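You operate a simulated robot arm through the tools that you are given. There is no shell and no other tool.

The job below is to be done with a simulated two-armed robot. You get a single attempt, and the scene is never put back.

## Task
Plug torch plug two into its socket and set source two to 180 amps.
Fine: source switch two off before the plug goes in, on again after; leave the other sources alone.

It is judged by the outcome, as a careful person would: the job done as asked, and still so three seconds after it is handed in. It fails if anything else is knocked over, pushed out of place, dropped, spilled or broken.

## Robot
Two 6-joint arms with fingered hands on one trunk that stands fixed in place. Base frame: the origin is at the foot of the trunk, x ahead of it, y to its left, z up. Lengths are in m, angles in rad, forces in N, time in s.
The left shoulder is at [0.02, 0.157, 0.829], the right one opposite. With the tool pointing down near the work surface each hand reaches from about 0.36 to 0.82 m from the base axis, measured 20 degrees to its own side. Payload 4.1 kg a hand.
The tool frame of a hand sits at the grasp point between the pads (the TCP): z along the fingers, y along the line on which they close. The tips reach 0.033 m beyond it. The gripper opens to 0.112 m; its body begins 0.039 m behind the TCP. The gripper is a hand of 4 fingers: y runs from the thumb to the fingers, the wrist lies at [-0.016, -0.118, -0.2] in the tool frame, and closing takes about 1.5 s.
Orientation is that of the tool frame in the base frame, as a unit quaternion [x, y, z, w]. With the fingers straight down and the wrist toward the robot, the tool's x, y and z point along [0, 1, 0], [1, 0, 0] and [0, 0, -1] of the base frame.

## Interface
- The arms move only by the tool move_arm. It takes "left_deltas", "right_deltas" or both (then of equal length, played together; a hand with none holds still); each is a list that holds one entry, the list of rows, each a list of 7 numbers: the shift along the base's x, y, z in m, then the turn, a rotation vector about the base's x, y, z in rad, then the finger opening in m, from 0 to 0.112. In form: [[[dx, dy, dz, ax, ay, az, hand], ...]]. A call has 1 to 20 rows; each row shifts and turns the commanded pose from where the row before left it. Each row takes 0.2 s and may step no farther than 0.05 m and 0.15 rad from the row before; otherwise, or with a gripper value out of range, the whole call is refused. A pose out of reach is approached as far as the arm can. The call stops where the force on the tool passes 90 N (or 10 N more than at its start, if that is more) or the arm is blocked; 0.2 s more then pass. The fingers move at their own pace (about 0.072 m/s each) and stop on an object; they squeeze with about 30 N. The grip force told is the motor's: it shows also when the fingers shut on nothing. Time passes only in rows, and 0.2 s behind the last, so rows that do not move let the fingers close. It gives the time, the measured TCP pose, the force on the tool (base axes), the opening and the grip force at its end, in the units of the frame above (readings bear some noise), with the torque about the TCP (base axes, N m) and any sound that the robot's microphone picked up, and new pictures: "views" is both (left out), scene, wrist or none (wrist: the cameras of the hands that moved).
- Cameras (640 x 400 px; columns grow to the right, rows downward): "scene" is now at [0.0496, 0.0239, 1.474]; the picture's right is [0.21, -0.98, 0.00], its down [-0.64, -0.14, -0.76] and it looks along [0.74, 0.16, -0.65] (base axes); focal length 312 px, centre (320, 200). "left" rides on the left gripper at [-0.066, -0.089, -0.13] in its tool frame; the picture's right is [-0.79, -0.29, 0.54], its down [0.55, -0.71, 0.44] and it looks along [0.26, 0.64, 0.72] (tool axes); focal length 247 px, centre (320, 200). "right" rides on the right gripper at [0.066, -0.089, -0.13] in its tool frame; the picture's right is [-0.79, 0.29, -0.54], its down [-0.55, -0.71, 0.44] and it looks along [-0.26, 0.64, 0.72] (tool axes); focal length 247 px, centre (320, 200). There is no depth. A picture from a camera that has moved, and an enlarged one, comes with that camera's place and axes in the base frame and with its lens. The place of the scene camera against the robot may be out by one fixed shift of up to 0.025 m in any direction.
- hand_shape(shape, hand): the hand has 4 fingers and takes this shape, open, in about a second: jaw (thumb against the fingers, like two jaws); tri (thumb and two fingers); tip (a fingertip pinch); poke (one finger out to press); point (the index stretched); flat (the hand flat); cup (the hand cupped); fist (a fist). The gripper value then closes the fingers along that shape, each until it touches; the sizes above hold for jaw. It gives what a move gives, with no picture.
- head_to(pan, tilt): turns the head with the scene camera to pan (to the left, within 1.501 rad either way) and tilt (down, from -0.506 to 1.204), counted from straight ahead of the robot. It gives what a move gives, and a new picture of the scene camera.
- close_up(camera, box): a new picture of the part [left, top, right, bottom] of that camera's present view, enlarged. The clock stands still meanwhile.
- hand_in(): hands the job in; it is judged then, once.

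Nothing tells you positions but the pictures and the camera data. Unless the task says otherwise, let go and move clear before handing in.

The tools are called after "Request:" by a JSON object that holds its "fn" and its "kwargs". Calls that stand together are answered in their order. move_arm: Moves the arms, as the interface text tells. Its arguments: {"type":"object","properties":{"left_deltas":{"type":"array","items":{"type":"array","items":{"type":"array","items":{"type":"number"}}}},"right_deltas":{"type":"array","items":{"type":"array","items":{"type":"array","items":{"type":"number"}}}},"views":{"type":"string","enum":["both","scene","wrist","none"]}},"required":[]} The other tools are called the same way: hand_shape (shape, hand) gives the hand a shape; head_to (pan, tilt) turns the head that bears the scene camera; close_up (camera, box) takes an enlarged picture of a part of a camera's view; hand_in () hands the job in.

At the start:

```text
clock: 0.0
left_eef_pos: [0.4651, 0.2693, 1.1323]
left_ee_rot: [0.653, 0.757, 0.001, 0.001]
left_wrist_force: [0.4, 0.2, 0.5]
left_wrist_torque: [-0.01, 0.02, 0.0]
left_gripper_width: 0.1113
left_grip_force: 0.1
left_shape: jaw
right_eef_pos: [0.4456, -0.1286, 1.2014]
right_ee_rot: [0.653, 0.757, 0.0, 0.0]
right_wrist_force: [0.1, -0.5, -0.3]
right_wrist_torque: [-0.01, 0.0, 0.02]
right_gripper_width: 0.1116
right_grip_force: 0.1
right_shape: jaw
head pan, tilt (commanded): [0.215, 0.71]
```

scene: 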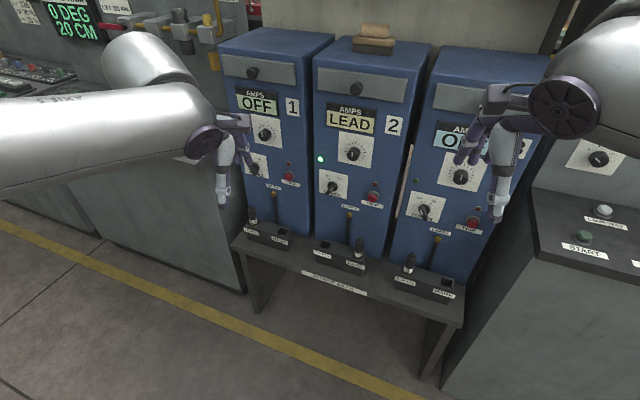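
right: 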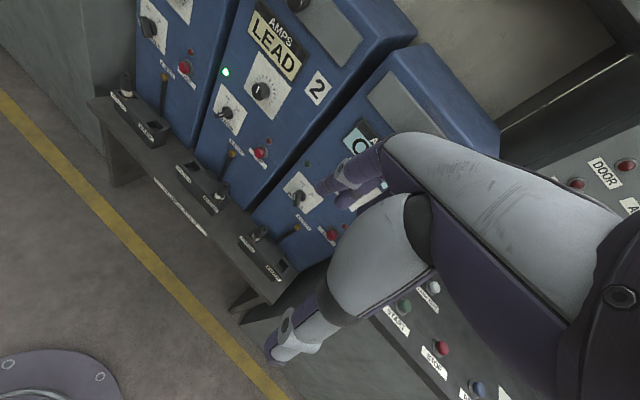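
left: 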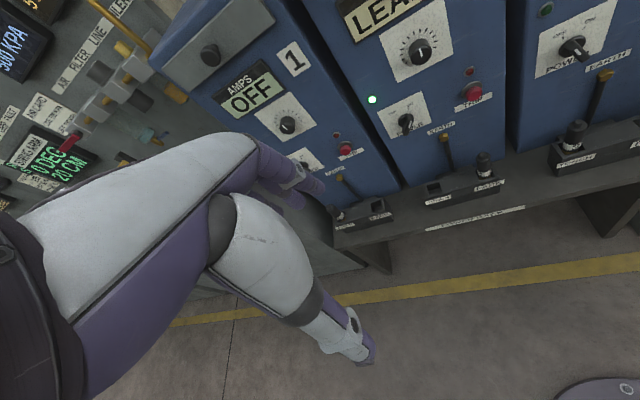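

I see three blue power sources; source two in the middle shows "LEAD" with a lit green lamp. I'll look closer before anything moves.

Request:
{"fn": "close_up", "kwargs": {"camera": "scene", "box": [300, 80, 420, 155]}}

Request:
{"fn": "close_up", "kwargs": {"camera": "scene", "box": [300, 140, 420, 215]}}

Request:
{"fn": "close_up", "kwargs": {"camera": "scene", "box": [290, 205, 410, 280]}}

Request:
{"fn": "close_up", "kwargs": {"camera": "scene", "box": [210, 180, 470, 320]}}

Request:
{"fn": "close_up", "kwargs": {"camera": "left", "box": [340, 0, 540, 125]}}

Request:
{"fn": "close_up", "kwargs": {"camera": "left", "box": [380, 110, 540, 210]}}

```text
5.33 times, centred on (360, 118) of scene
camera zoom: at [0.0496, 0.0239, 1.474], right [0.21, -0.98, 0.0], down [-0.64, -0.14, -0.76], along [0.74, 0.16, -0.65], focal length 1664 px, centre (107, 640)
```

zoom: 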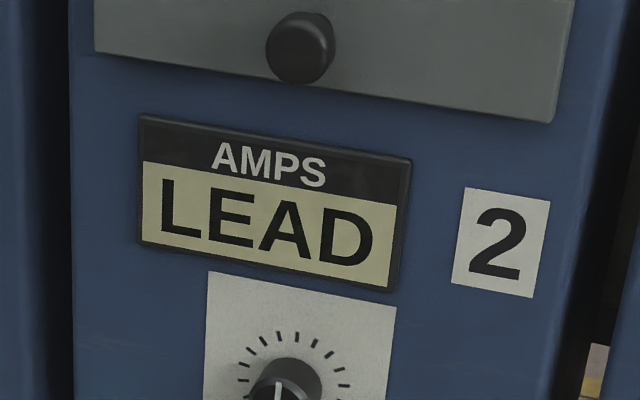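

```text
5.33 times, centred on (360, 178) of scene
camera zoom: at [0.0496, 0.0239, 1.474], right [0.21, -0.98, 0.0], down [-0.64, -0.14, -0.76], along [0.74, 0.16, -0.65], focal length 1664 px, centre (107, 320)
```

zoom: 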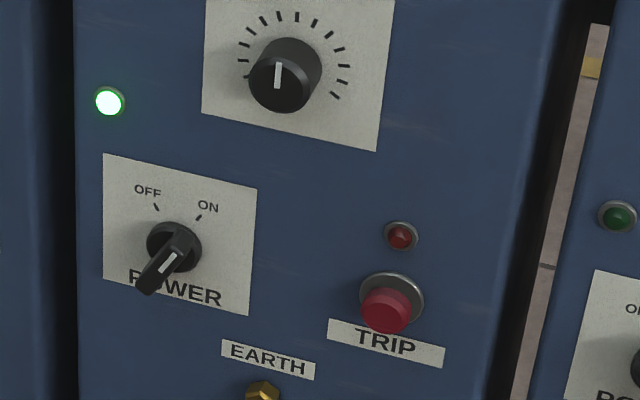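

```text
5.33 times, centred on (350, 242) of scene
camera zoom: at [0.0496, 0.0239, 1.474], right [0.21, -0.98, 0.0], down [-0.64, -0.14, -0.76], along [0.74, 0.16, -0.65], focal length 1664 px, centre (160, -27)
```

zoom: 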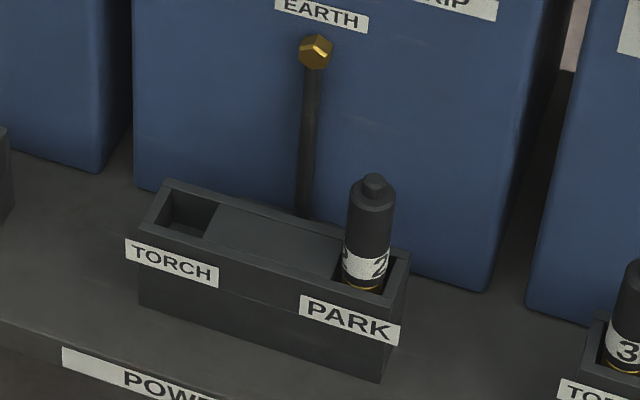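

```text
2.46 times, centred on (340, 250) of scene
camera zoom: at [0.0496, 0.0239, 1.474], right [0.21, -0.98, 0.0], down [-0.64, -0.14, -0.76], along [0.74, 0.16, -0.65], focal length 768 px, centre (271, 77)
```

zoom: 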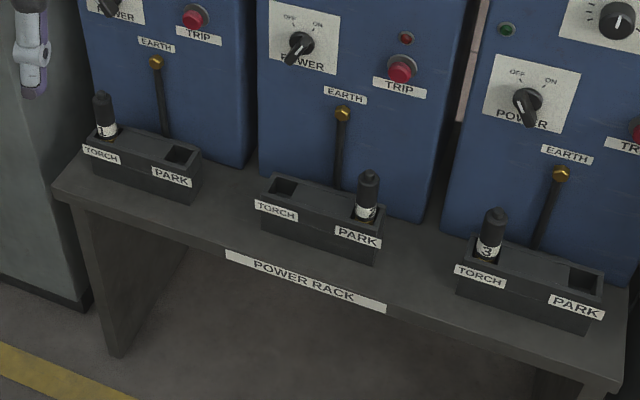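

```text
3.20 times, centred on (440, 62) of left
camera zoom: at [0.3869, 0.1897, 1.2618], right [-0.17, -0.83, -0.54], down [-0.78, 0.44, -0.44], along [0.6, 0.35, -0.72], focal length 790 px, centre (-64, 640)
```

zoom: 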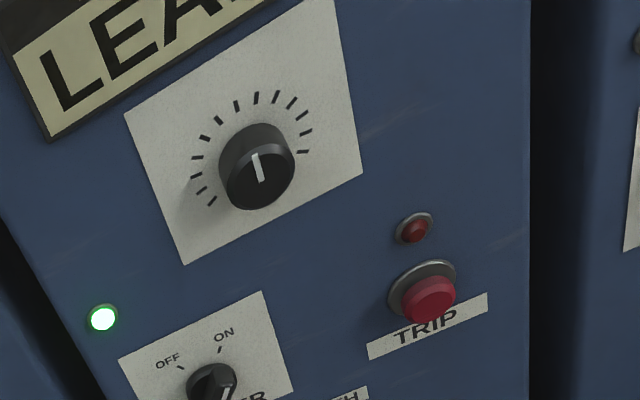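

```text
4.00 times, centred on (460, 160) of left
camera zoom: at [0.3869, 0.1897, 1.2618], right [-0.17, -0.83, -0.54], down [-0.78, 0.44, -0.44], along [0.6, 0.35, -0.72], focal length 988 px, centre (-240, 360)
```

zoom: 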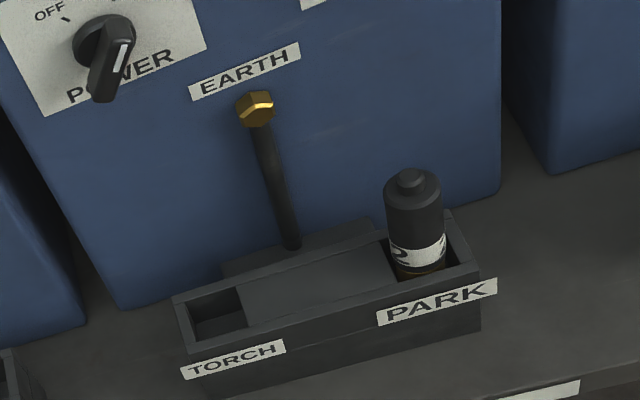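

Source two is on with its lead parked (plug "2" in PARK, TORCH socket empty at its left). I'll take matching close-ups from the right wrist camera to triangulate and check the other sources.

Request:
{"fn": "close_up", "kwargs": {"camera": "right", "box": [190, 60, 310, 135]}}

Request:
{"fn": "close_up", "kwargs": {"camera": "right", "box": [150, 130, 270, 205]}}

Request:
{"fn": "close_up", "kwargs": {"camera": "scene", "box": [220, 80, 320, 142]}}

Request:
{"fn": "close_up", "kwargs": {"camera": "scene", "box": [400, 120, 520, 240]}}

Request:
{"fn": "close_up", "kwargs": {"camera": "scene", "box": [230, 130, 330, 192]}}

```text
5.33 times, centred on (250, 98) of right
camera zoom: at [0.3474, -0.0761, 1.3332], right [0.4, -0.74, 0.54], down [-0.62, -0.65, -0.44], along [0.67, -0.16, -0.72], focal length 1317 px, centre (693, 747)
```

zoom: 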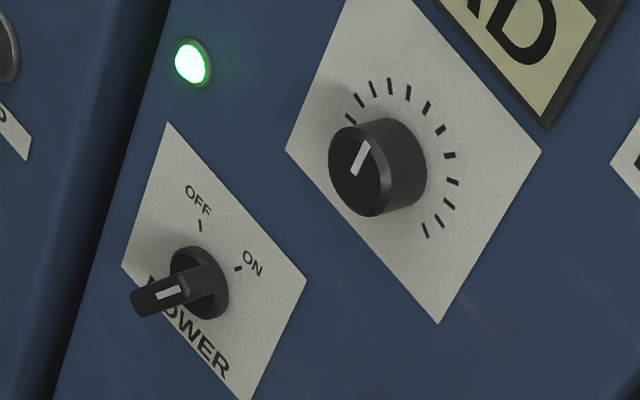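

```text
5.33 times, centred on (210, 168) of right
camera zoom: at [0.3474, -0.0761, 1.3332], right [0.4, -0.74, 0.54], down [-0.62, -0.65, -0.44], along [0.67, -0.16, -0.72], focal length 1317 px, centre (907, 373)
```

zoom: 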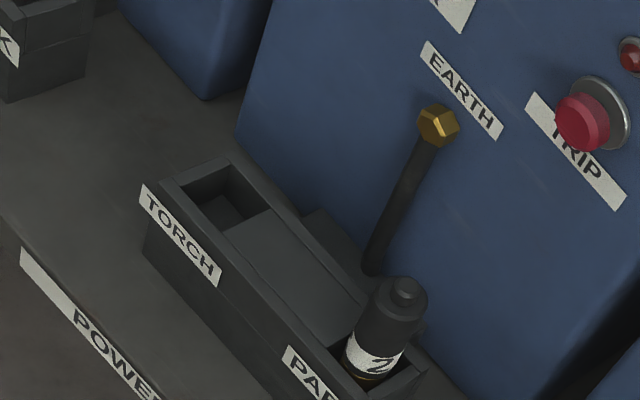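

```text
6.40 times, centred on (270, 111) of scene
camera zoom: at [0.0496, 0.0239, 1.474], right [0.21, -0.98, 0.0], down [-0.64, -0.14, -0.76], along [0.74, 0.16, -0.65], focal length 1997 px, centre (640, 770)
```

zoom: 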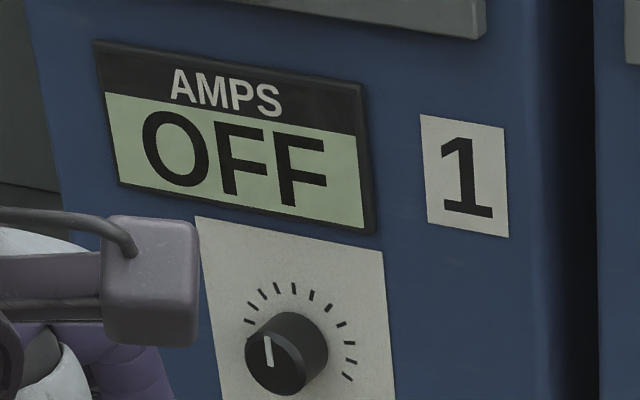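

```text
3.33 times, centred on (460, 180) of scene
camera zoom: at [0.0496, 0.0239, 1.474], right [0.21, -0.98, 0.0], down [-0.64, -0.14, -0.76], along [0.74, 0.16, -0.65], focal length 1040 px, centre (-147, 267)
```

zoom: 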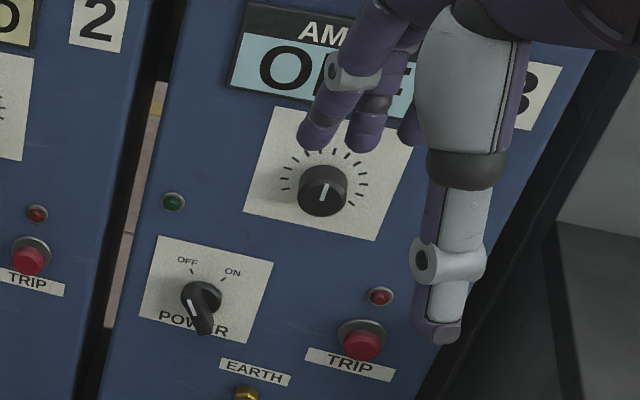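

```text
6.40 times, centred on (280, 161) of scene
camera zoom: at [0.0496, 0.0239, 1.474], right [0.21, -0.98, 0.0], down [-0.64, -0.14, -0.76], along [0.74, 0.16, -0.65], focal length 1997 px, centre (576, 450)
```

zoom: 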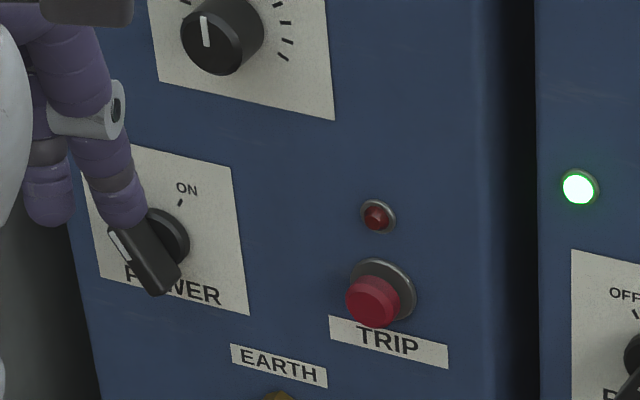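

Triangulating gives: panel normal about (-0.98, 0.18, 0), switch 2 handle near (0.798, 0.144, 0.846), amps knob near (0.798, 0.088, 0.976), plug top (0.742, 0.035, 0.697), TORCH hole (0.762, 0.156, 0.617). Next I bring the left hand to a forward-pointing pose well in front of the panel.

Request:
{"fn": "move_arm", "kwargs": {"left_deltas": [[[0, 0, 0, 0, 0, -0.108, 0.112], [0, 0, 0, 0, 0, -0.108, 0.112], [0, 0, 0, 0, 0, -0.108, 0.112], [0.0137, -0.009, -0.0229, -0.0251, -0.1405, 0, 0.112], [0.0137, -0.009, -0.0229, -0.0251, -0.1405, 0, 0.112], [0.0137, -0.009, -0.0229, -0.0251, -0.1405, 0, 0.112], [0.0137, -0.009, -0.0229, -0.0251, -0.1405, 0, 0.112], [0.0137, -0.009, -0.0229, -0.0251, -0.1405, 0, 0.112], [0.0137, -0.009, -0.0229, -0.0251, -0.1405, 0, 0.112], [0.0137, -0.009, -0.0229, -0.0251, -0.1405, 0, 0.112], [0.0137, -0.009, -0.0229, -0.0251, -0.1405, 0, 0.112], [0.0137, -0.009, -0.0229, -0.0251, -0.1405, 0, 0.112], [0.0137, -0.009, -0.0229, -0.0251, -0.1405, 0, 0.112], [0.0137, -0.009, -0.0229, -0.0251, -0.1405, 0, 0.112]]]}}

```text
clock: 3.0
left_eef_pos: [0.5772, 0.1966, 0.9045]
left_ee_rot: [0.642, 0.475, 0.378, 0.468]
left_wrist_force: [-0.1, 0.1, 0.4]
left_wrist_torque: [0.0, 0.01, -0.01]
left_gripper_width: 0.1119
left_grip_force: 0.1
left_shape: jaw
left hand out of reach, approached as far as the arm can: row 5, 6, 7
right_eef_pos: [0.4454, -0.129, 1.2018]
right_ee_rot: [0.653, 0.757, 0.0, 0.0]
right_wrist_force: [0.1, 0.2, -0.4]
right_wrist_torque: [0.0, -0.06, 0.01]
right_gripper_width: 0.1119
right_grip_force: 0.0
right_shape: jaw
head pan, tilt (commanded): [0.215, 0.71]
camera scene: at [0.0491, 0.0239, 1.474], right [0.21, -0.98, 0.0], down [-0.64, -0.14, -0.76], along [0.74, 0.16, -0.65], focal length 312 px, centre (320, 200)
camera left: at [0.4171, 0.1736, 0.8515], right [0.22, -0.86, -0.45], down [0.37, 0.51, -0.78], along [0.9, 0.0, 0.43], focal length 247 px, centre (320, 200)
```

scene: 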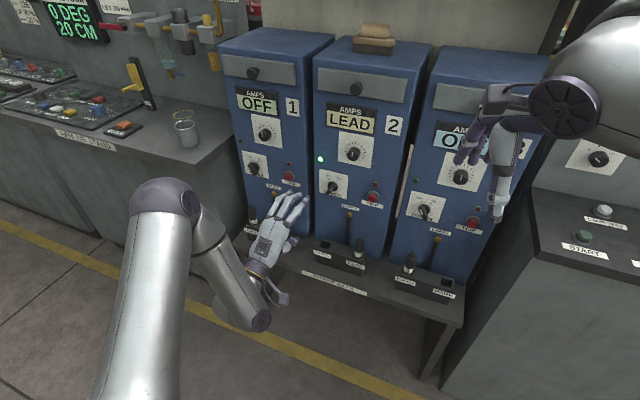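
left: 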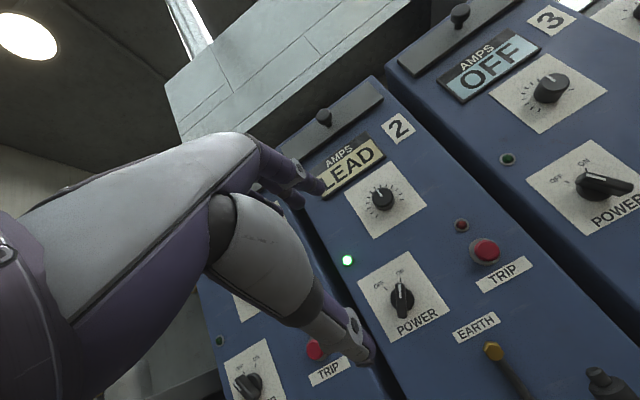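

The left hand is nearly facing the panel and the wrist camera sees source two well. I'll finish squaring the orientation, then try the poke shape here in free space to see where its fingertip lies.

Request:
{"fn": "move_arm", "kwargs": {"left_deltas": [[[0, 0, 0, -0.034, -0.088, 0.028, 0.112], [0, 0, 0, -0.034, -0.088, 0.028, 0.112], [0, 0, 0, -0.034, -0.088, 0.028, 0.112]]], "views": "wrist"}}

Request:
{"fn": "hand_shape", "kwargs": {"shape": "poke", "hand": "left"}}

Request:
{"fn": "move_arm", "kwargs": {"left_deltas": [[[0, 0, 0, 0, 0, 0, 0.112]]]}}

```text
clock: 3.8
left_eef_pos: [0.6511, 0.2196, 0.9317]
left_ee_rot: [0.543, 0.455, 0.452, 0.542]
left_wrist_force: [-0.1, -1.2, -0.7]
left_wrist_torque: [0.01, 0.05, -0.02]
left_gripper_width: 0.1116
left_grip_force: 0.1
left_shape: jaw
left hand out of reach, approached as far as the arm can: row 1, 2, 3
right_eef_pos: [0.4453, -0.1282, 1.2022]
right_ee_rot: [0.652, 0.758, 0.001, 0.0]
right_wrist_force: [-0.6, 0.7, 1.4]
right_wrist_torque: [0.02, 0.0, -0.02]
right_gripper_width: 0.1116
right_grip_force: 0.0
right_shape: jaw
head pan, tilt (commanded): [0.215, 0.71]
camera left: at [0.5121, 0.1777, 0.8427], right [0.39, -0.88, -0.29], down [0.52, 0.47, -0.71], along [0.76, 0.13, 0.64], focal length 247 px, centre (320, 200)
```

left: 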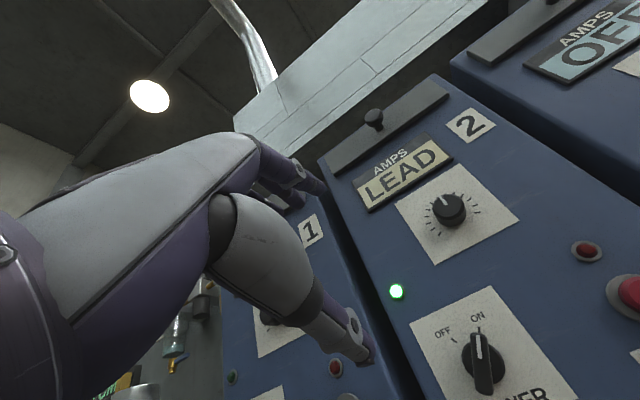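

```text
clock: 4.7
left_eef_pos: [0.6506, 0.2197, 0.9315]
left_ee_rot: [0.544, 0.455, 0.452, 0.54]
left_wrist_force: [-0.6, 0.0, 0.0]
left_wrist_torque: [0.0, 0.01, 0.01]
left_gripper_width: 0.0
left_grip_force: 0.0
left_shape: poke
right_eef_pos: [0.4453, -0.1292, 1.2015]
right_ee_rot: [0.653, 0.757, 0.0, 0.0]
right_wrist_force: [0.2, 0.5, -0.5]
right_wrist_torque: [-0.01, 0.0, 0.01]
right_gripper_width: 0.1116
right_grip_force: 0.0
right_shape: jaw
head pan, tilt (commanded): [0.215, 0.71]
```

```text
clock: 5.1
left_eef_pos: [0.6508, 0.2201, 0.9323]
left_ee_rot: [0.544, 0.456, 0.453, 0.54]
left_wrist_force: [-0.4, -0.1, 0.3]
left_wrist_torque: [0.0, -0.01, -0.01]
left_gripper_width: 0.0002
left_grip_force: 0.0
left_shape: poke
right_eef_pos: [0.4446, -0.1286, 1.2028]
right_ee_rot: [0.653, 0.757, 0.0, 0.0]
right_wrist_force: [0.1, 0.0, 0.1]
right_wrist_torque: [-0.02, 0.05, 0.0]
right_gripper_width: 0.1117
right_grip_force: 0.0
right_shape: jaw
head pan, tilt (commanded): [0.215, 0.71]
camera scene: at [0.0496, 0.0239, 1.474], right [0.21, -0.98, 0.0], down [-0.64, -0.14, -0.76], along [0.74, 0.16, -0.65], focal length 312 px, centre (320, 200)
camera left: at [0.512, 0.1776, 0.8428], right [0.39, -0.88, -0.29], down [0.52, 0.47, -0.71], along [0.76, 0.13, 0.64], focal length 247 px, centre (320, 200)
```

scene: 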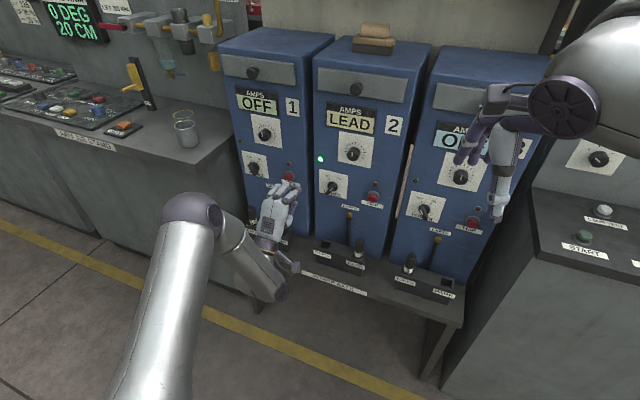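
left: 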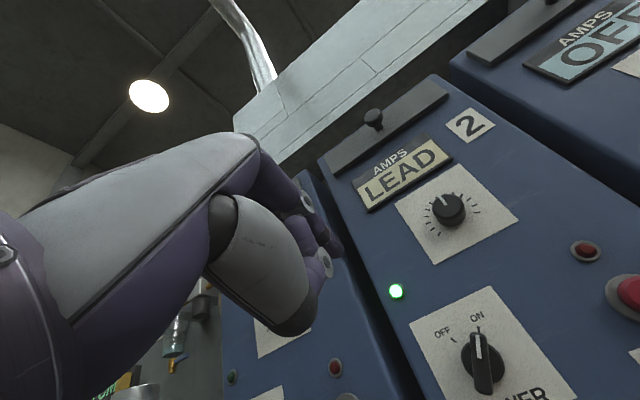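

The poke shape gathers the fingers near the TCP line. I'll zoom in to see exactly how the finger stands.

Request:
{"fn": "close_up", "kwargs": {"camera": "left", "box": [200, 140, 400, 300]}}

Request:
{"fn": "close_up", "kwargs": {"camera": "scene", "box": [220, 160, 340, 310]}}

Request:
{"fn": "close_up", "kwargs": {"camera": "left", "box": [380, 260, 560, 400]}}

```text
2.50 times, centred on (300, 220) of left
camera zoom: at [0.512, 0.1776, 0.8428], right [0.39, -0.88, -0.29], down [0.52, 0.47, -0.71], along [0.76, 0.13, 0.64], focal length 617 px, centre (370, 150)
```

zoom: 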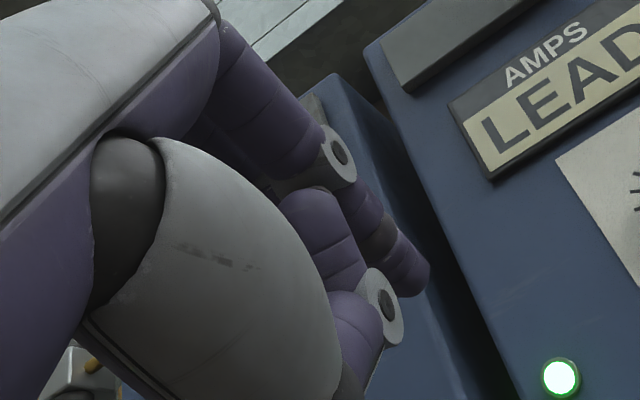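

```text
2.67 times, centred on (280, 235) of scene
camera zoom: at [0.0496, 0.0239, 1.474], right [0.21, -0.98, 0.0], down [-0.64, -0.14, -0.76], along [0.74, 0.16, -0.65], focal length 832 px, centre (427, 107)
```

zoom: 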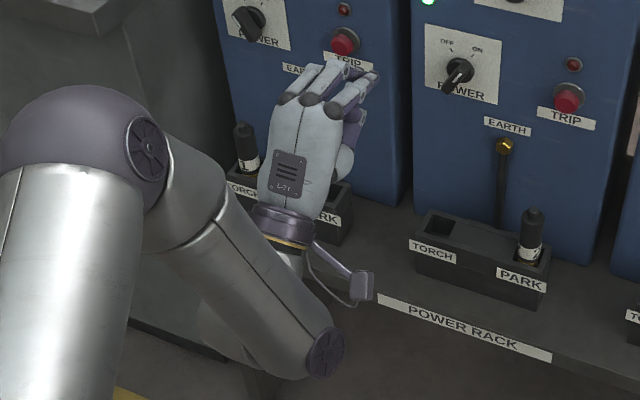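

```text
2.86 times, centred on (470, 330) of left
camera zoom: at [0.512, 0.1776, 0.8428], right [0.39, -0.88, -0.29], down [0.52, 0.47, -0.71], along [0.76, 0.13, 0.64], focal length 706 px, centre (-109, -171)
```

zoom: 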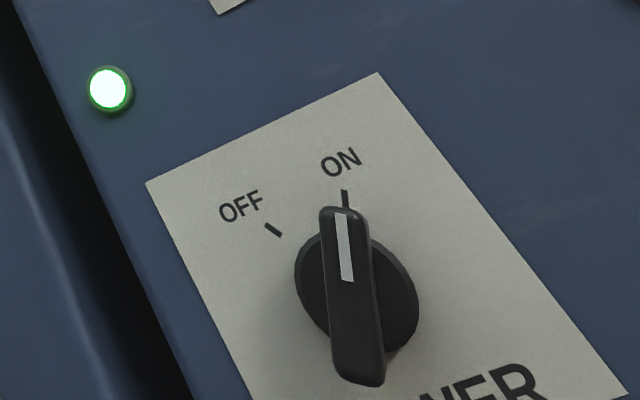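

The bar handle of switch 2 is about 46 mm long, now leaning 30° right (ON), centre near (0.799, 0.149, 0.840). I'll go back to the jaw shape, and bring the hand in front of it rolled 30° so thumb and fingers meet the two ends of the bar.

Request:
{"fn": "hand_shape", "kwargs": {"shape": "jaw", "hand": "left"}}

Request:
{"fn": "move_arm", "kwargs": {"left_deltas": [[[0.01, -0.011, -0.018, 0.128, -0.023, 0, 0.08], [0.01, -0.011, -0.018, 0.128, -0.023, 0, 0.08], [0.01, -0.011, -0.018, 0.128, -0.023, 0, 0.08], [0.01, -0.011, -0.019, 0.128, -0.023, 0, 0.08], [0.01, -0.0096, -0.019, 0, 0, 0, 0.08], [0, 0, 0, 0, 0, 0, 0.08]]]}}

```text
clock: 6.0
left_eef_pos: [0.6498, 0.2196, 0.933]
left_ee_rot: [0.544, 0.455, 0.453, 0.541]
left_wrist_force: [-0.2, 0.3, -0.6]
left_wrist_torque: [0.02, -0.02, 0.0]
left_gripper_width: 0.1119
left_grip_force: 0.1
left_shape: jaw
right_eef_pos: [0.4457, -0.1287, 1.2018]
right_ee_rot: [0.652, 0.758, 0.0, 0.0]
right_wrist_force: [0.1, -0.3, 0.0]
right_wrist_torque: [-0.04, -0.02, -0.01]
right_gripper_width: 0.112
right_grip_force: 0.0
right_shape: jaw
head pan, tilt (commanded): [0.215, 0.71]
```

```text
clock: 7.4
left_eef_pos: [0.7007, 0.1656, 0.8401]
left_ee_rot: [0.64, 0.3, 0.578, 0.407]
left_wrist_force: [0.0, 0.0, -0.8]
left_wrist_torque: [-0.02, -0.02, 0.0]
left_gripper_width: 0.0805
left_grip_force: 0.1
left_shape: jaw
right_eef_pos: [0.4459, -0.1287, 1.2025]
right_ee_rot: [0.653, 0.757, 0.0, 0.0]
right_wrist_force: [0.0, 0.3, -0.2]
right_wrist_torque: [0.01, 0.0, 0.0]
right_gripper_width: 0.1115
right_grip_force: 0.0
right_shape: jaw
head pan, tilt (commanded): [0.215, 0.71]
camera scene: at [0.0496, 0.0239, 1.474], right [0.21, -0.98, 0.0], down [-0.64, -0.14, -0.76], along [0.74, 0.16, -0.65], focal length 312 px, centre (320, 200)
camera left: at [0.571, 0.1749, 0.7294], right [0.44, -0.63, -0.64], down [0.58, 0.74, -0.34], along [0.69, -0.22, 0.69], focal length 247 px, centre (320, 200)
```

scene: 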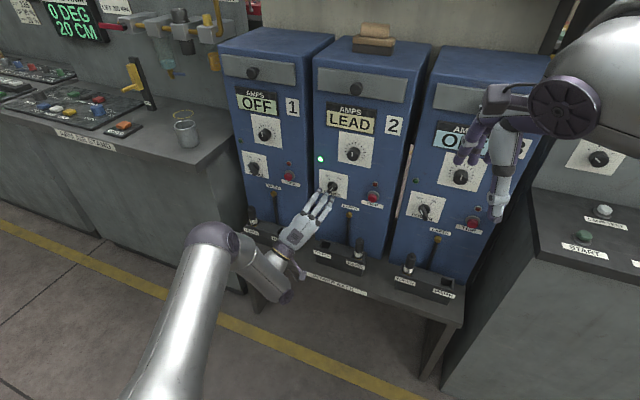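
left: 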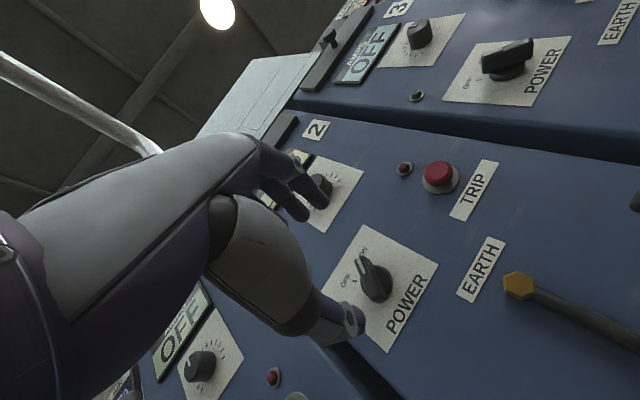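

Hand reached the pre-grasp exactly. Checking alignment between thumb, fingers and bar before advancing.

Request:
{"fn": "close_up", "kwargs": {"camera": "left", "box": [230, 150, 450, 370]}}

Request:
{"fn": "close_up", "kwargs": {"camera": "scene", "box": [270, 150, 390, 270]}}

```text
1.82 times, centred on (340, 260) of left
camera zoom: at [0.571, 0.1749, 0.7294], right [0.44, -0.63, -0.64], down [0.58, 0.74, -0.34], along [0.69, -0.22, 0.69], focal length 449 px, centre (284, 91)
```

zoom: 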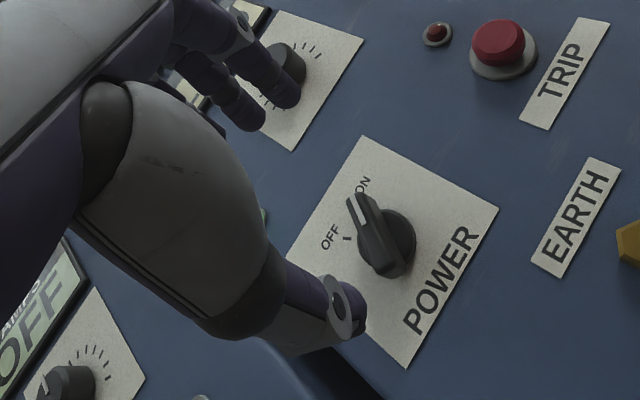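

```text
3.33 times, centred on (330, 210) of scene
camera zoom: at [0.0496, 0.0239, 1.474], right [0.21, -0.98, 0.0], down [-0.64, -0.14, -0.76], along [0.74, 0.16, -0.65], focal length 1040 px, centre (287, 167)
```

zoom: 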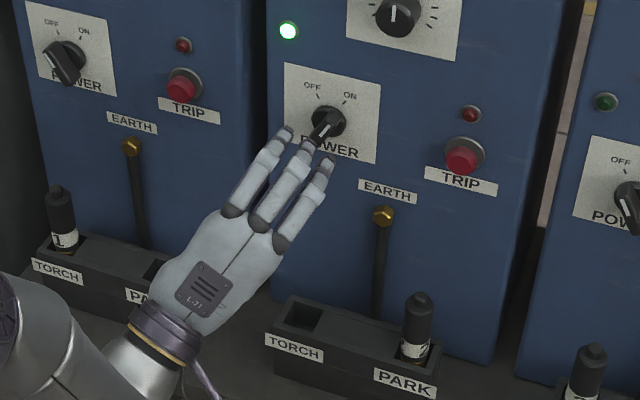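

The bar centre confirms at about (0.799, 0.148, 0.839) and the hand lines up with it. Advancing straight along the panel normal with the fingers open.

Request:
{"fn": "move_arm", "kwargs": {"left_deltas": [[[0.018, -0.0033, 0, 0, 0, 0, 0.08], [0.018, -0.0033, 0, 0, 0, 0, 0.08], [0.018, -0.0033, 0, 0, 0, 0, 0.08], [0.018, -0.0033, -0.0005, 0, 0, 0, 0.08], [0.015, -0.0025, -0.0005, 0, 0, 0, 0.08]]]}}

Request:
{"fn": "close_up", "kwargs": {"camera": "left", "box": [230, 150, 450, 370]}}

Request:
{"fn": "close_up", "kwargs": {"camera": "scene", "box": [270, 140, 390, 260]}}

```text
clock: 8.6
left_eef_pos: [0.7889, 0.1504, 0.8393]
left_ee_rot: [0.64, 0.301, 0.578, 0.407]
left_wrist_force: [-0.1, -0.4, 0.8]
left_wrist_torque: [0.01, 0.01, 0.04]
left_gripper_width: 0.0805
left_grip_force: 0.0
left_shape: jaw
right_eef_pos: [0.4463, -0.1286, 1.2025]
right_ee_rot: [0.653, 0.757, 0.0, 0.0]
right_wrist_force: [-0.1, 0.4, 0.4]
right_wrist_torque: [-0.03, -0.01, 0.01]
right_gripper_width: 0.1115
right_grip_force: 0.0
right_shape: jaw
head pan, tilt (commanded): [0.215, 0.71]
camera scene: at [0.0495, 0.0239, 1.474], right [0.21, -0.98, 0.0], down [-0.64, -0.14, -0.76], along [0.74, 0.16, -0.65], focal length 312 px, centre (320, 200)
camera left: at [0.6601, 0.1597, 0.7293], right [0.43, -0.63, -0.64], down [0.57, 0.74, -0.34], along [0.69, -0.22, 0.69], focal length 247 px, centre (320, 200)
```

scene: 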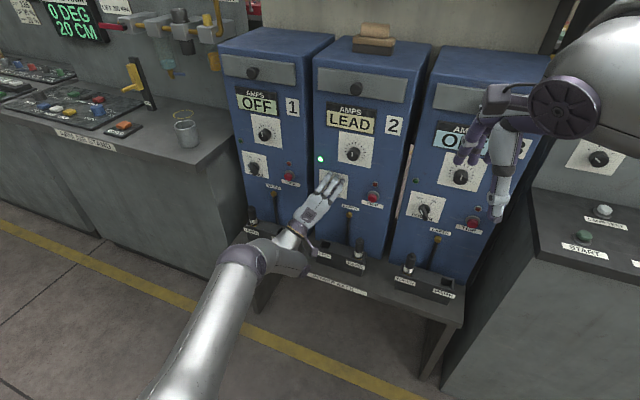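
left: 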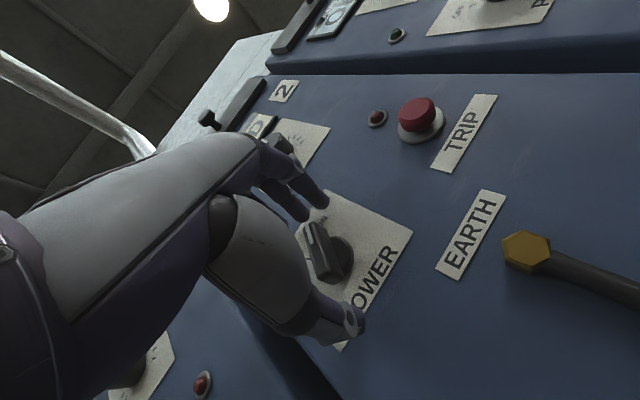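

```text
1.82 times, centred on (340, 260) of left
camera zoom: at [0.6601, 0.1597, 0.7293], right [0.43, -0.63, -0.64], down [0.57, 0.74, -0.34], along [0.69, -0.22, 0.69], focal length 449 px, centre (284, 91)
```

zoom: 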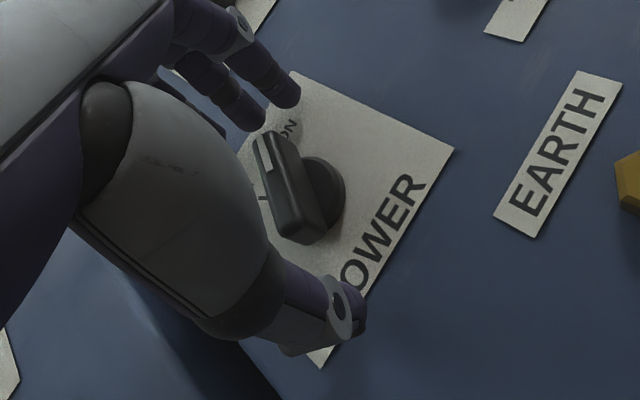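

```text
3.33 times, centred on (330, 200) of scene
camera zoom: at [0.0495, 0.0239, 1.474], right [0.21, -0.98, 0.0], down [-0.64, -0.14, -0.76], along [0.74, 0.16, -0.65], focal length 1040 px, centre (287, 200)
```

zoom: 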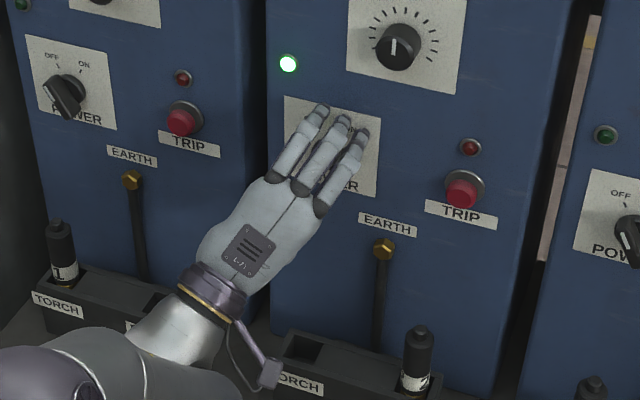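

The bar sits between thumb (below) and fingers (above) with no contact force. Closing on it.

Request:
{"fn": "move_arm", "kwargs": {"left_deltas": [[[0, 0, 0, 0, 0, 0, 0.03], [0, 0, 0, 0, 0, 0, 0.03], [0, 0, 0, 0, 0, 0, 0.03], [0, 0, 0, 0, 0, 0, 0.03]]], "views": "wrist"}}

Request:
{"fn": "close_up", "kwargs": {"camera": "left", "box": [230, 150, 450, 370]}}

```text
clock: 9.6
left_eef_pos: [0.789, 0.1508, 0.8376]
left_ee_rot: [0.64, 0.301, 0.578, 0.408]
left_wrist_force: [2.1, 1.2, -4.9]
left_wrist_torque: [0.01, 0.06, -0.03]
left_gripper_width: 0.0391
left_grip_force: 29.9
left_shape: jaw
right_eef_pos: [0.4456, -0.1277, 1.2026]
right_ee_rot: [0.653, 0.758, -0.001, 0.0]
right_wrist_force: [0.1, -0.5, 0.1]
right_wrist_torque: [-0.01, 0.04, 0.0]
right_gripper_width: 0.1117
right_grip_force: 0.1
right_shape: jaw
head pan, tilt (commanded): [0.215, 0.71]
camera left: at [0.66, 0.1599, 0.7287], right [0.43, -0.63, -0.64], down [0.57, 0.74, -0.34], along [0.69, -0.22, 0.69], focal length 247 px, centre (320, 200)
```

left: 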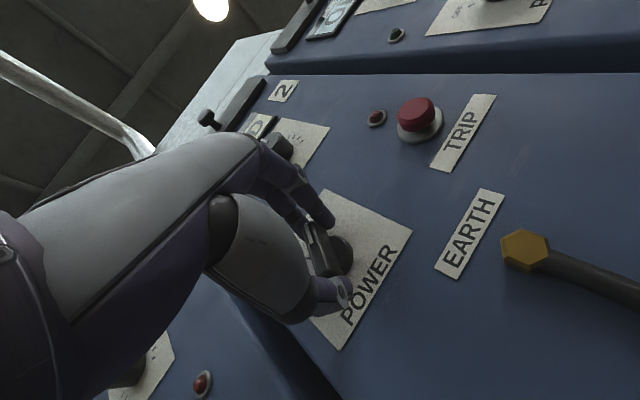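

```text
1.82 times, centred on (340, 260) of left
camera zoom: at [0.66, 0.1599, 0.7287], right [0.43, -0.63, -0.64], down [0.57, 0.74, -0.34], along [0.69, -0.22, 0.69], focal length 449 px, centre (284, 91)
```

zoom: 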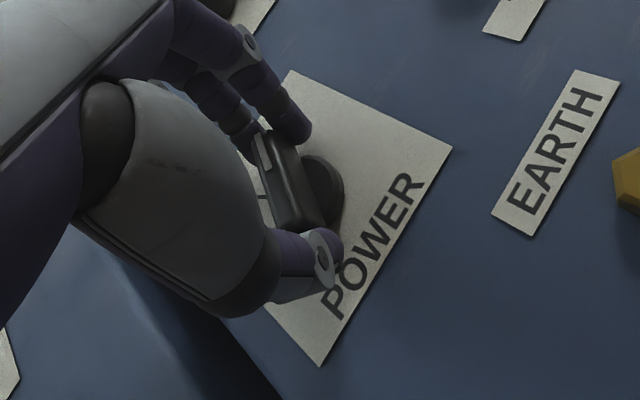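

Grip holds at 30 N on the bar ends. Now turning the tool counter-clockwise about the switch axis toward OFF, first half way.

Request:
{"fn": "move_arm", "kwargs": {"left_deltas": [[[0, 0, 0, -0.118, 0.0211, 0, 0.03], [0, 0, 0, -0.118, 0.0211, 0, 0.03], [0, 0, 0, -0.118, 0.0211, 0, 0.03], [0, 0, 0, -0.118, 0.0211, 0, 0.03], [0, 0, 0, -0.118, 0.0211, 0, 0.03]]]}}

Request:
{"fn": "close_up", "kwargs": {"camera": "left", "box": [230, 150, 450, 370]}}

```text
clock: 10.8
left_eef_pos: [0.7892, 0.1497, 0.8393]
left_ee_rot: [0.524, 0.475, 0.431, 0.561]
left_wrist_force: [15.7, -3.8, -3.4]
left_wrist_torque: [-0.02, 0.05, -0.03]
left_gripper_width: 0.0383
left_grip_force: 30.2
left_shape: jaw
right_eef_pos: [0.4468, -0.1293, 1.2016]
right_ee_rot: [0.652, 0.758, 0.0, 0.0]
right_wrist_force: [-0.2, -0.5, -0.9]
right_wrist_torque: [-0.01, -0.05, -0.03]
right_gripper_width: 0.1117
right_grip_force: 0.0
right_shape: jaw
head pan, tilt (commanded): [0.215, 0.71]
camera scene: at [0.0503, 0.0238, 1.4739], right [0.21, -0.98, 0.0], down [-0.64, -0.14, -0.76], along [0.74, 0.16, -0.65], focal length 312 px, centre (320, 200)
camera left: at [0.6486, 0.1007, 0.7556], right [0.39, -0.9, -0.22], down [0.52, 0.41, -0.75], along [0.76, 0.18, 0.62], focal length 247 px, centre (320, 200)
```

scene: 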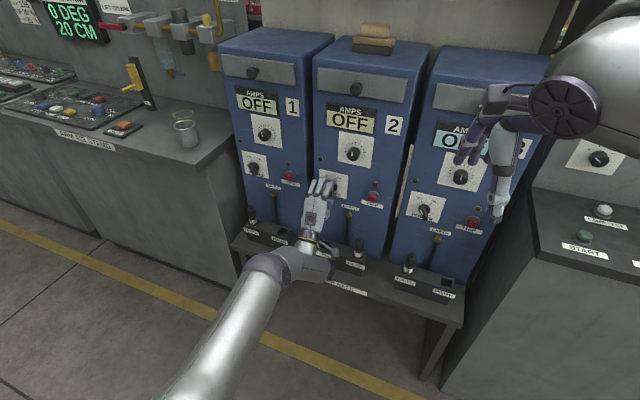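
left: 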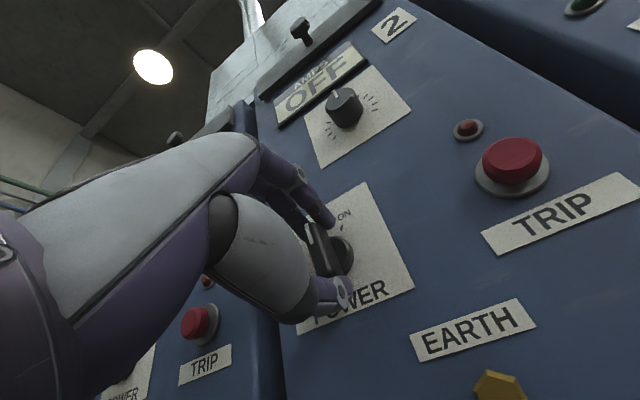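

```text
1.82 times, centred on (340, 260) of left
camera zoom: at [0.6486, 0.1007, 0.7556], right [0.39, -0.9, -0.22], down [0.52, 0.41, -0.75], along [0.76, 0.18, 0.62], focal length 449 px, centre (284, 91)
```

zoom: 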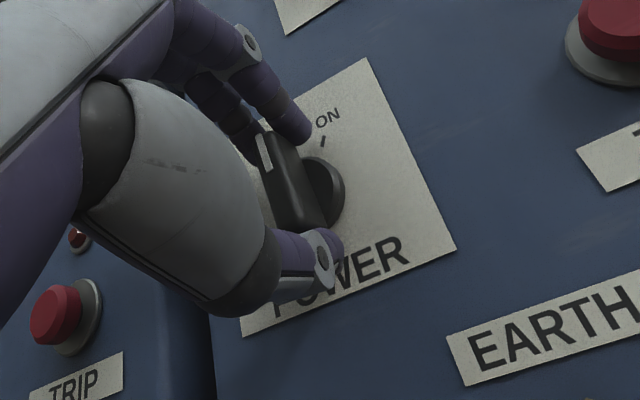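

The display reads OFF and the bar is past vertical. Finishing the turn to the OFF mark.

Request:
{"fn": "move_arm", "kwargs": {"left_deltas": [[[0, 0, 0, -0.111, 0.0199, 0, 0.03], [0, 0, 0, -0.111, 0.0199, 0, 0.03], [0, 0, 0, -0.111, 0.0199, 0, 0.03], [0, 0, 0, -0.111, 0.0199, 0, 0.03]]]}}

Request:
{"fn": "close_up", "kwargs": {"camera": "left", "box": [230, 150, 450, 370]}}

```text
clock: 11.8
left_eef_pos: [0.7889, 0.1503, 0.8396]
left_ee_rot: [0.403, 0.581, 0.295, 0.643]
left_wrist_force: [7.7, -3.8, -0.8]
left_wrist_torque: [0.08, -0.08, -0.05]
left_gripper_width: 0.0385
left_grip_force: 30.2
left_shape: jaw
right_eef_pos: [0.4467, -0.128, 1.2012]
right_ee_rot: [0.653, 0.757, 0.001, 0.0]
right_wrist_force: [-0.4, -0.5, 0.2]
right_wrist_torque: [0.0, 0.02, 0.01]
right_gripper_width: 0.1117
right_grip_force: 0.1
right_shape: jaw
head pan, tilt (commanded): [0.215, 0.71]
camera scene: at [0.0498, 0.0237, 1.4739], right [0.21, -0.98, 0.0], down [-0.64, -0.14, -0.76], along [0.74, 0.16, -0.65], focal length 312 px, centre (320, 200)
camera left: at [0.6438, 0.0717, 0.7962], right [0.38, -0.91, 0.16], down [0.45, 0.04, -0.89], along [0.81, 0.41, 0.42], focal length 247 px, centre (320, 200)
```

scene: 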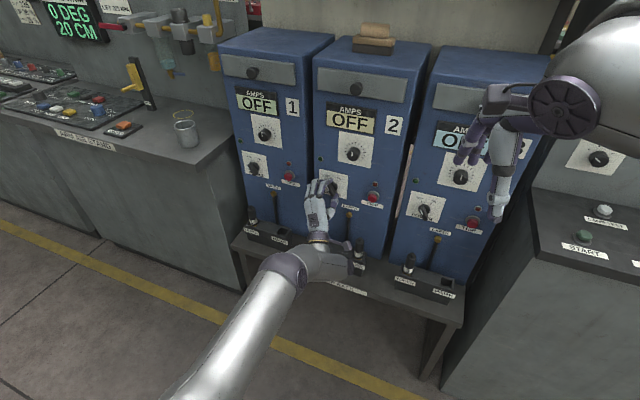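
left: 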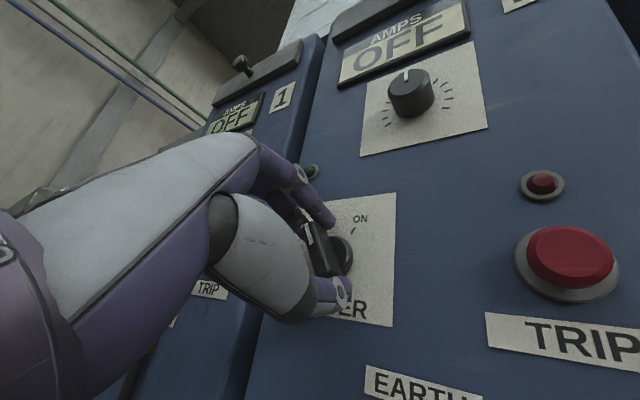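

```text
1.82 times, centred on (340, 260) of left
camera zoom: at [0.6438, 0.0717, 0.7962], right [0.38, -0.91, 0.16], down [0.45, 0.04, -0.89], along [0.81, 0.41, 0.42], focal length 449 px, centre (284, 91)
```

zoom: 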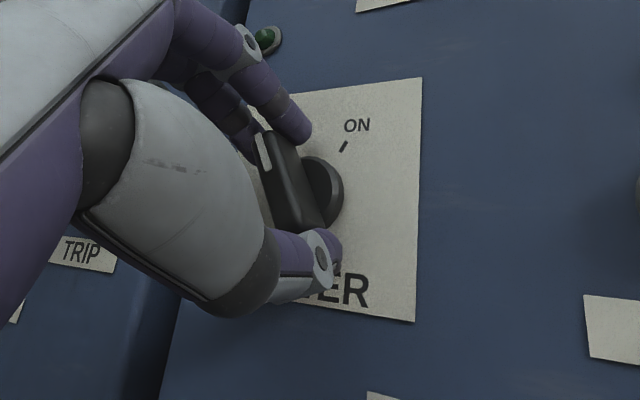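

Switch two is turned to OFF. Opening and backing straight out.

Request:
{"fn": "move_arm", "kwargs": {"left_deltas": [[[0, 0, 0, 0, 0, 0, 0.09], [0, 0, 0, 0, 0, 0, 0.09], [0, 0, 0, 0, 0, 0, 0.09], [-0.02, 0.0036, 0, 0, 0, 0, 0.09], [-0.03, 0.0054, 0, 0, 0, 0, 0.09], [-0.03, 0.0054, 0, 0, 0, 0, 0.09], [-0.02, 0.0036, 0, 0, 0, 0, 0.09]]]}}

Request:
{"fn": "close_up", "kwargs": {"camera": "scene", "box": [270, 90, 430, 220]}}

Request:
{"fn": "close_up", "kwargs": {"camera": "left", "box": [300, 150, 500, 350]}}

```text
clock: 13.4
left_eef_pos: [0.689, 0.1685, 0.8406]
left_ee_rot: [0.403, 0.581, 0.296, 0.642]
left_wrist_force: [-0.1, -0.8, -0.2]
left_wrist_torque: [-0.02, 0.02, 0.0]
left_gripper_width: 0.0898
left_grip_force: 0.1
left_shape: jaw
right_eef_pos: [0.4458, -0.1286, 1.2007]
right_ee_rot: [0.653, 0.757, -0.001, 0.0]
right_wrist_force: [-0.4, 0.3, 0.1]
right_wrist_torque: [0.01, 0.03, 0.01]
right_gripper_width: 0.1114
right_grip_force: 0.1
right_shape: jaw
head pan, tilt (commanded): [0.215, 0.71]
camera scene: at [0.0497, 0.0238, 1.474], right [0.21, -0.98, 0.0], down [-0.64, -0.14, -0.76], along [0.74, 0.16, -0.65], focal length 312 px, centre (320, 200)
camera left: at [0.5446, 0.09, 0.796], right [0.39, -0.91, 0.16], down [0.45, 0.04, -0.89], along [0.81, 0.41, 0.42], focal length 247 px, centre (320, 200)
```

scene: 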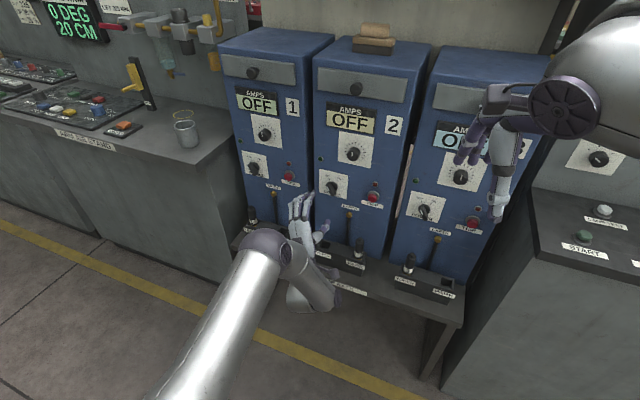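
left: 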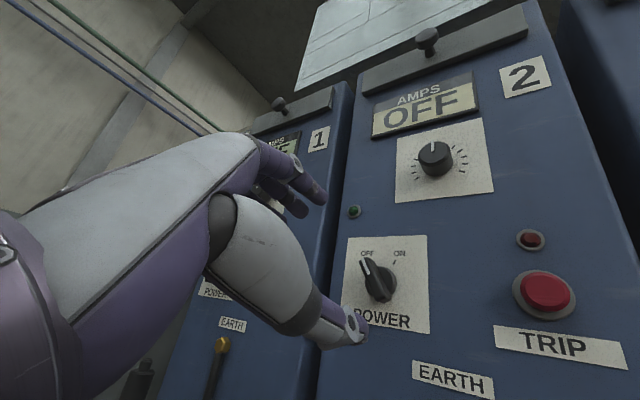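

```text
3.08 times, centred on (350, 155) of scene
camera zoom: at [0.0497, 0.0238, 1.474], right [0.21, -0.98, 0.0], down [-0.64, -0.14, -0.76], along [0.74, 0.16, -0.65], focal length 960 px, centre (228, 338)
```

zoom: 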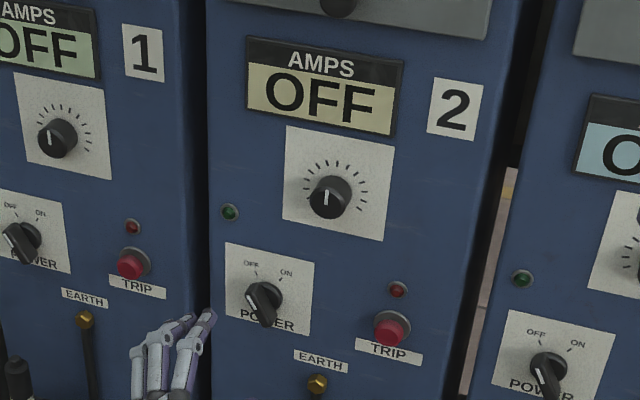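

```text
2.00 times, centred on (400, 250) of left
camera zoom: at [0.5446, 0.09, 0.796], right [0.39, -0.91, 0.16], down [0.45, 0.04, -0.89], along [0.81, 0.41, 0.42], focal length 494 px, centre (160, 100)
```

zoom: 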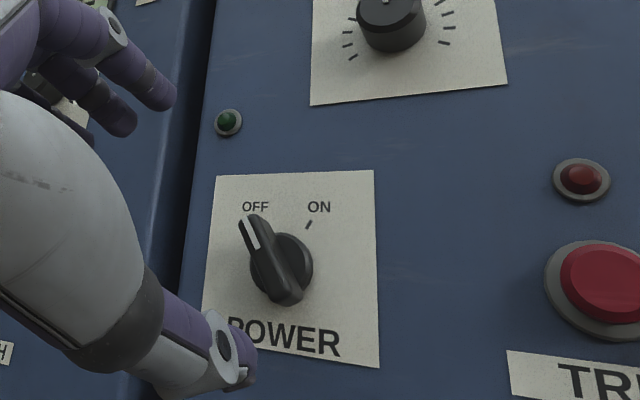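

Source two now shows OFF with its lamp out and the handle on the OFF mark. Next I swing the left hand back to fingers-down, aligned with the rack, above plug 2.

Request:
{"fn": "move_arm", "kwargs": {"left_deltas": [[[0, -0.01, 0.005, 0.128, -0.023, 0, 0.06], [0, -0.01, 0.005, 0.128, -0.023, 0, 0.06], [0, -0.01, 0.005, 0.128, -0.023, 0, 0.06], [0, -0.01, 0.005, 0.128, -0.023, 0, 0.06], [0, -0.006, 0, 0.0251, 0.1405, 0, 0.06], [0, -0.006, 0, 0.0251, 0.1405, 0, 0.06], [0, -0.006, 0, 0.0251, 0.1405, 0, 0.06], [0, -0.006, 0, 0.0251, 0.1405, 0, 0.06], [0, -0.006, 0, 0.0251, 0.1405, 0, 0.06], [0, -0.006, 0, 0.0251, 0.1405, 0, 0.06], [0, -0.006, 0, 0.0251, 0.1405, 0, 0.06], [0, -0.006, 0, 0.0251, 0.1405, 0, 0.06], [0, -0.006, 0, 0.0251, 0.1405, 0, 0.06], [0, -0.006, 0, 0.0251, 0.1405, 0, 0.06], [0, -0.006, 0, 0.0251, 0.1405, 0, 0.06]]]}}

```text
clock: 16.6
left_eef_pos: [0.6885, 0.062, 0.8613]
left_ee_rot: [0.763, 0.646, 0.002, 0.001]
left_wrist_force: [0.1, -0.4, -0.3]
left_wrist_torque: [0.03, 0.0, 0.01]
left_gripper_width: 0.0606
left_grip_force: 0.2
left_shape: jaw
right_eef_pos: [0.4455, -0.1275, 1.2031]
right_ee_rot: [0.653, 0.758, 0.0, 0.0]
right_wrist_force: [-0.5, 0.4, -0.3]
right_wrist_torque: [0.0, -0.03, 0.01]
right_gripper_width: 0.1117
right_grip_force: 0.0
right_shape: jaw
head pan, tilt (commanded): [0.215, 0.71]
camera scene: at [0.0494, 0.024, 1.474], right [0.21, -0.98, 0.0], down [-0.64, -0.14, -0.76], along [0.74, 0.16, -0.65], focal length 312 px, centre (320, 200)
camera left: at [0.5901, 0.0111, 0.9897], right [-0.41, -0.73, -0.54], down [-0.61, 0.66, -0.44], along [0.68, 0.15, -0.72], focal length 247 px, centre (320, 200)
```

scene: 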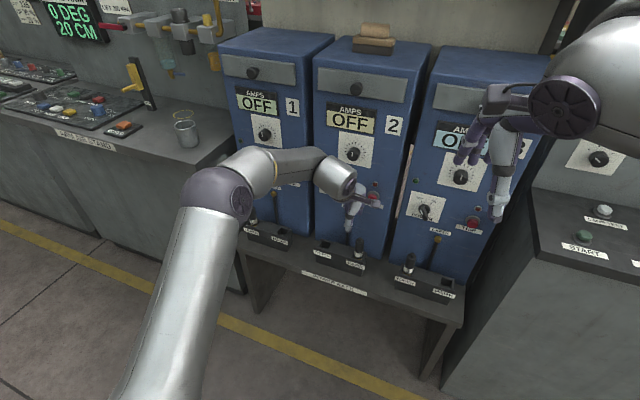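
left: 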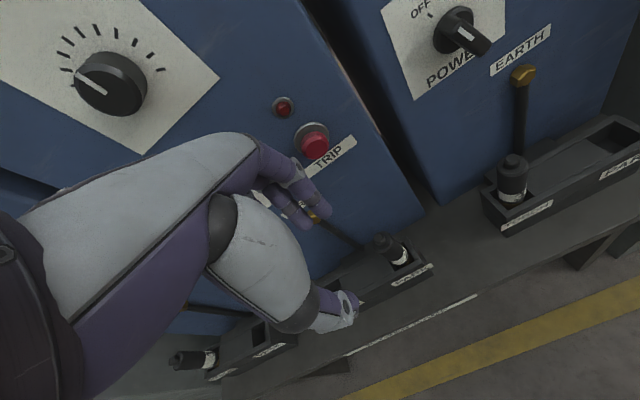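

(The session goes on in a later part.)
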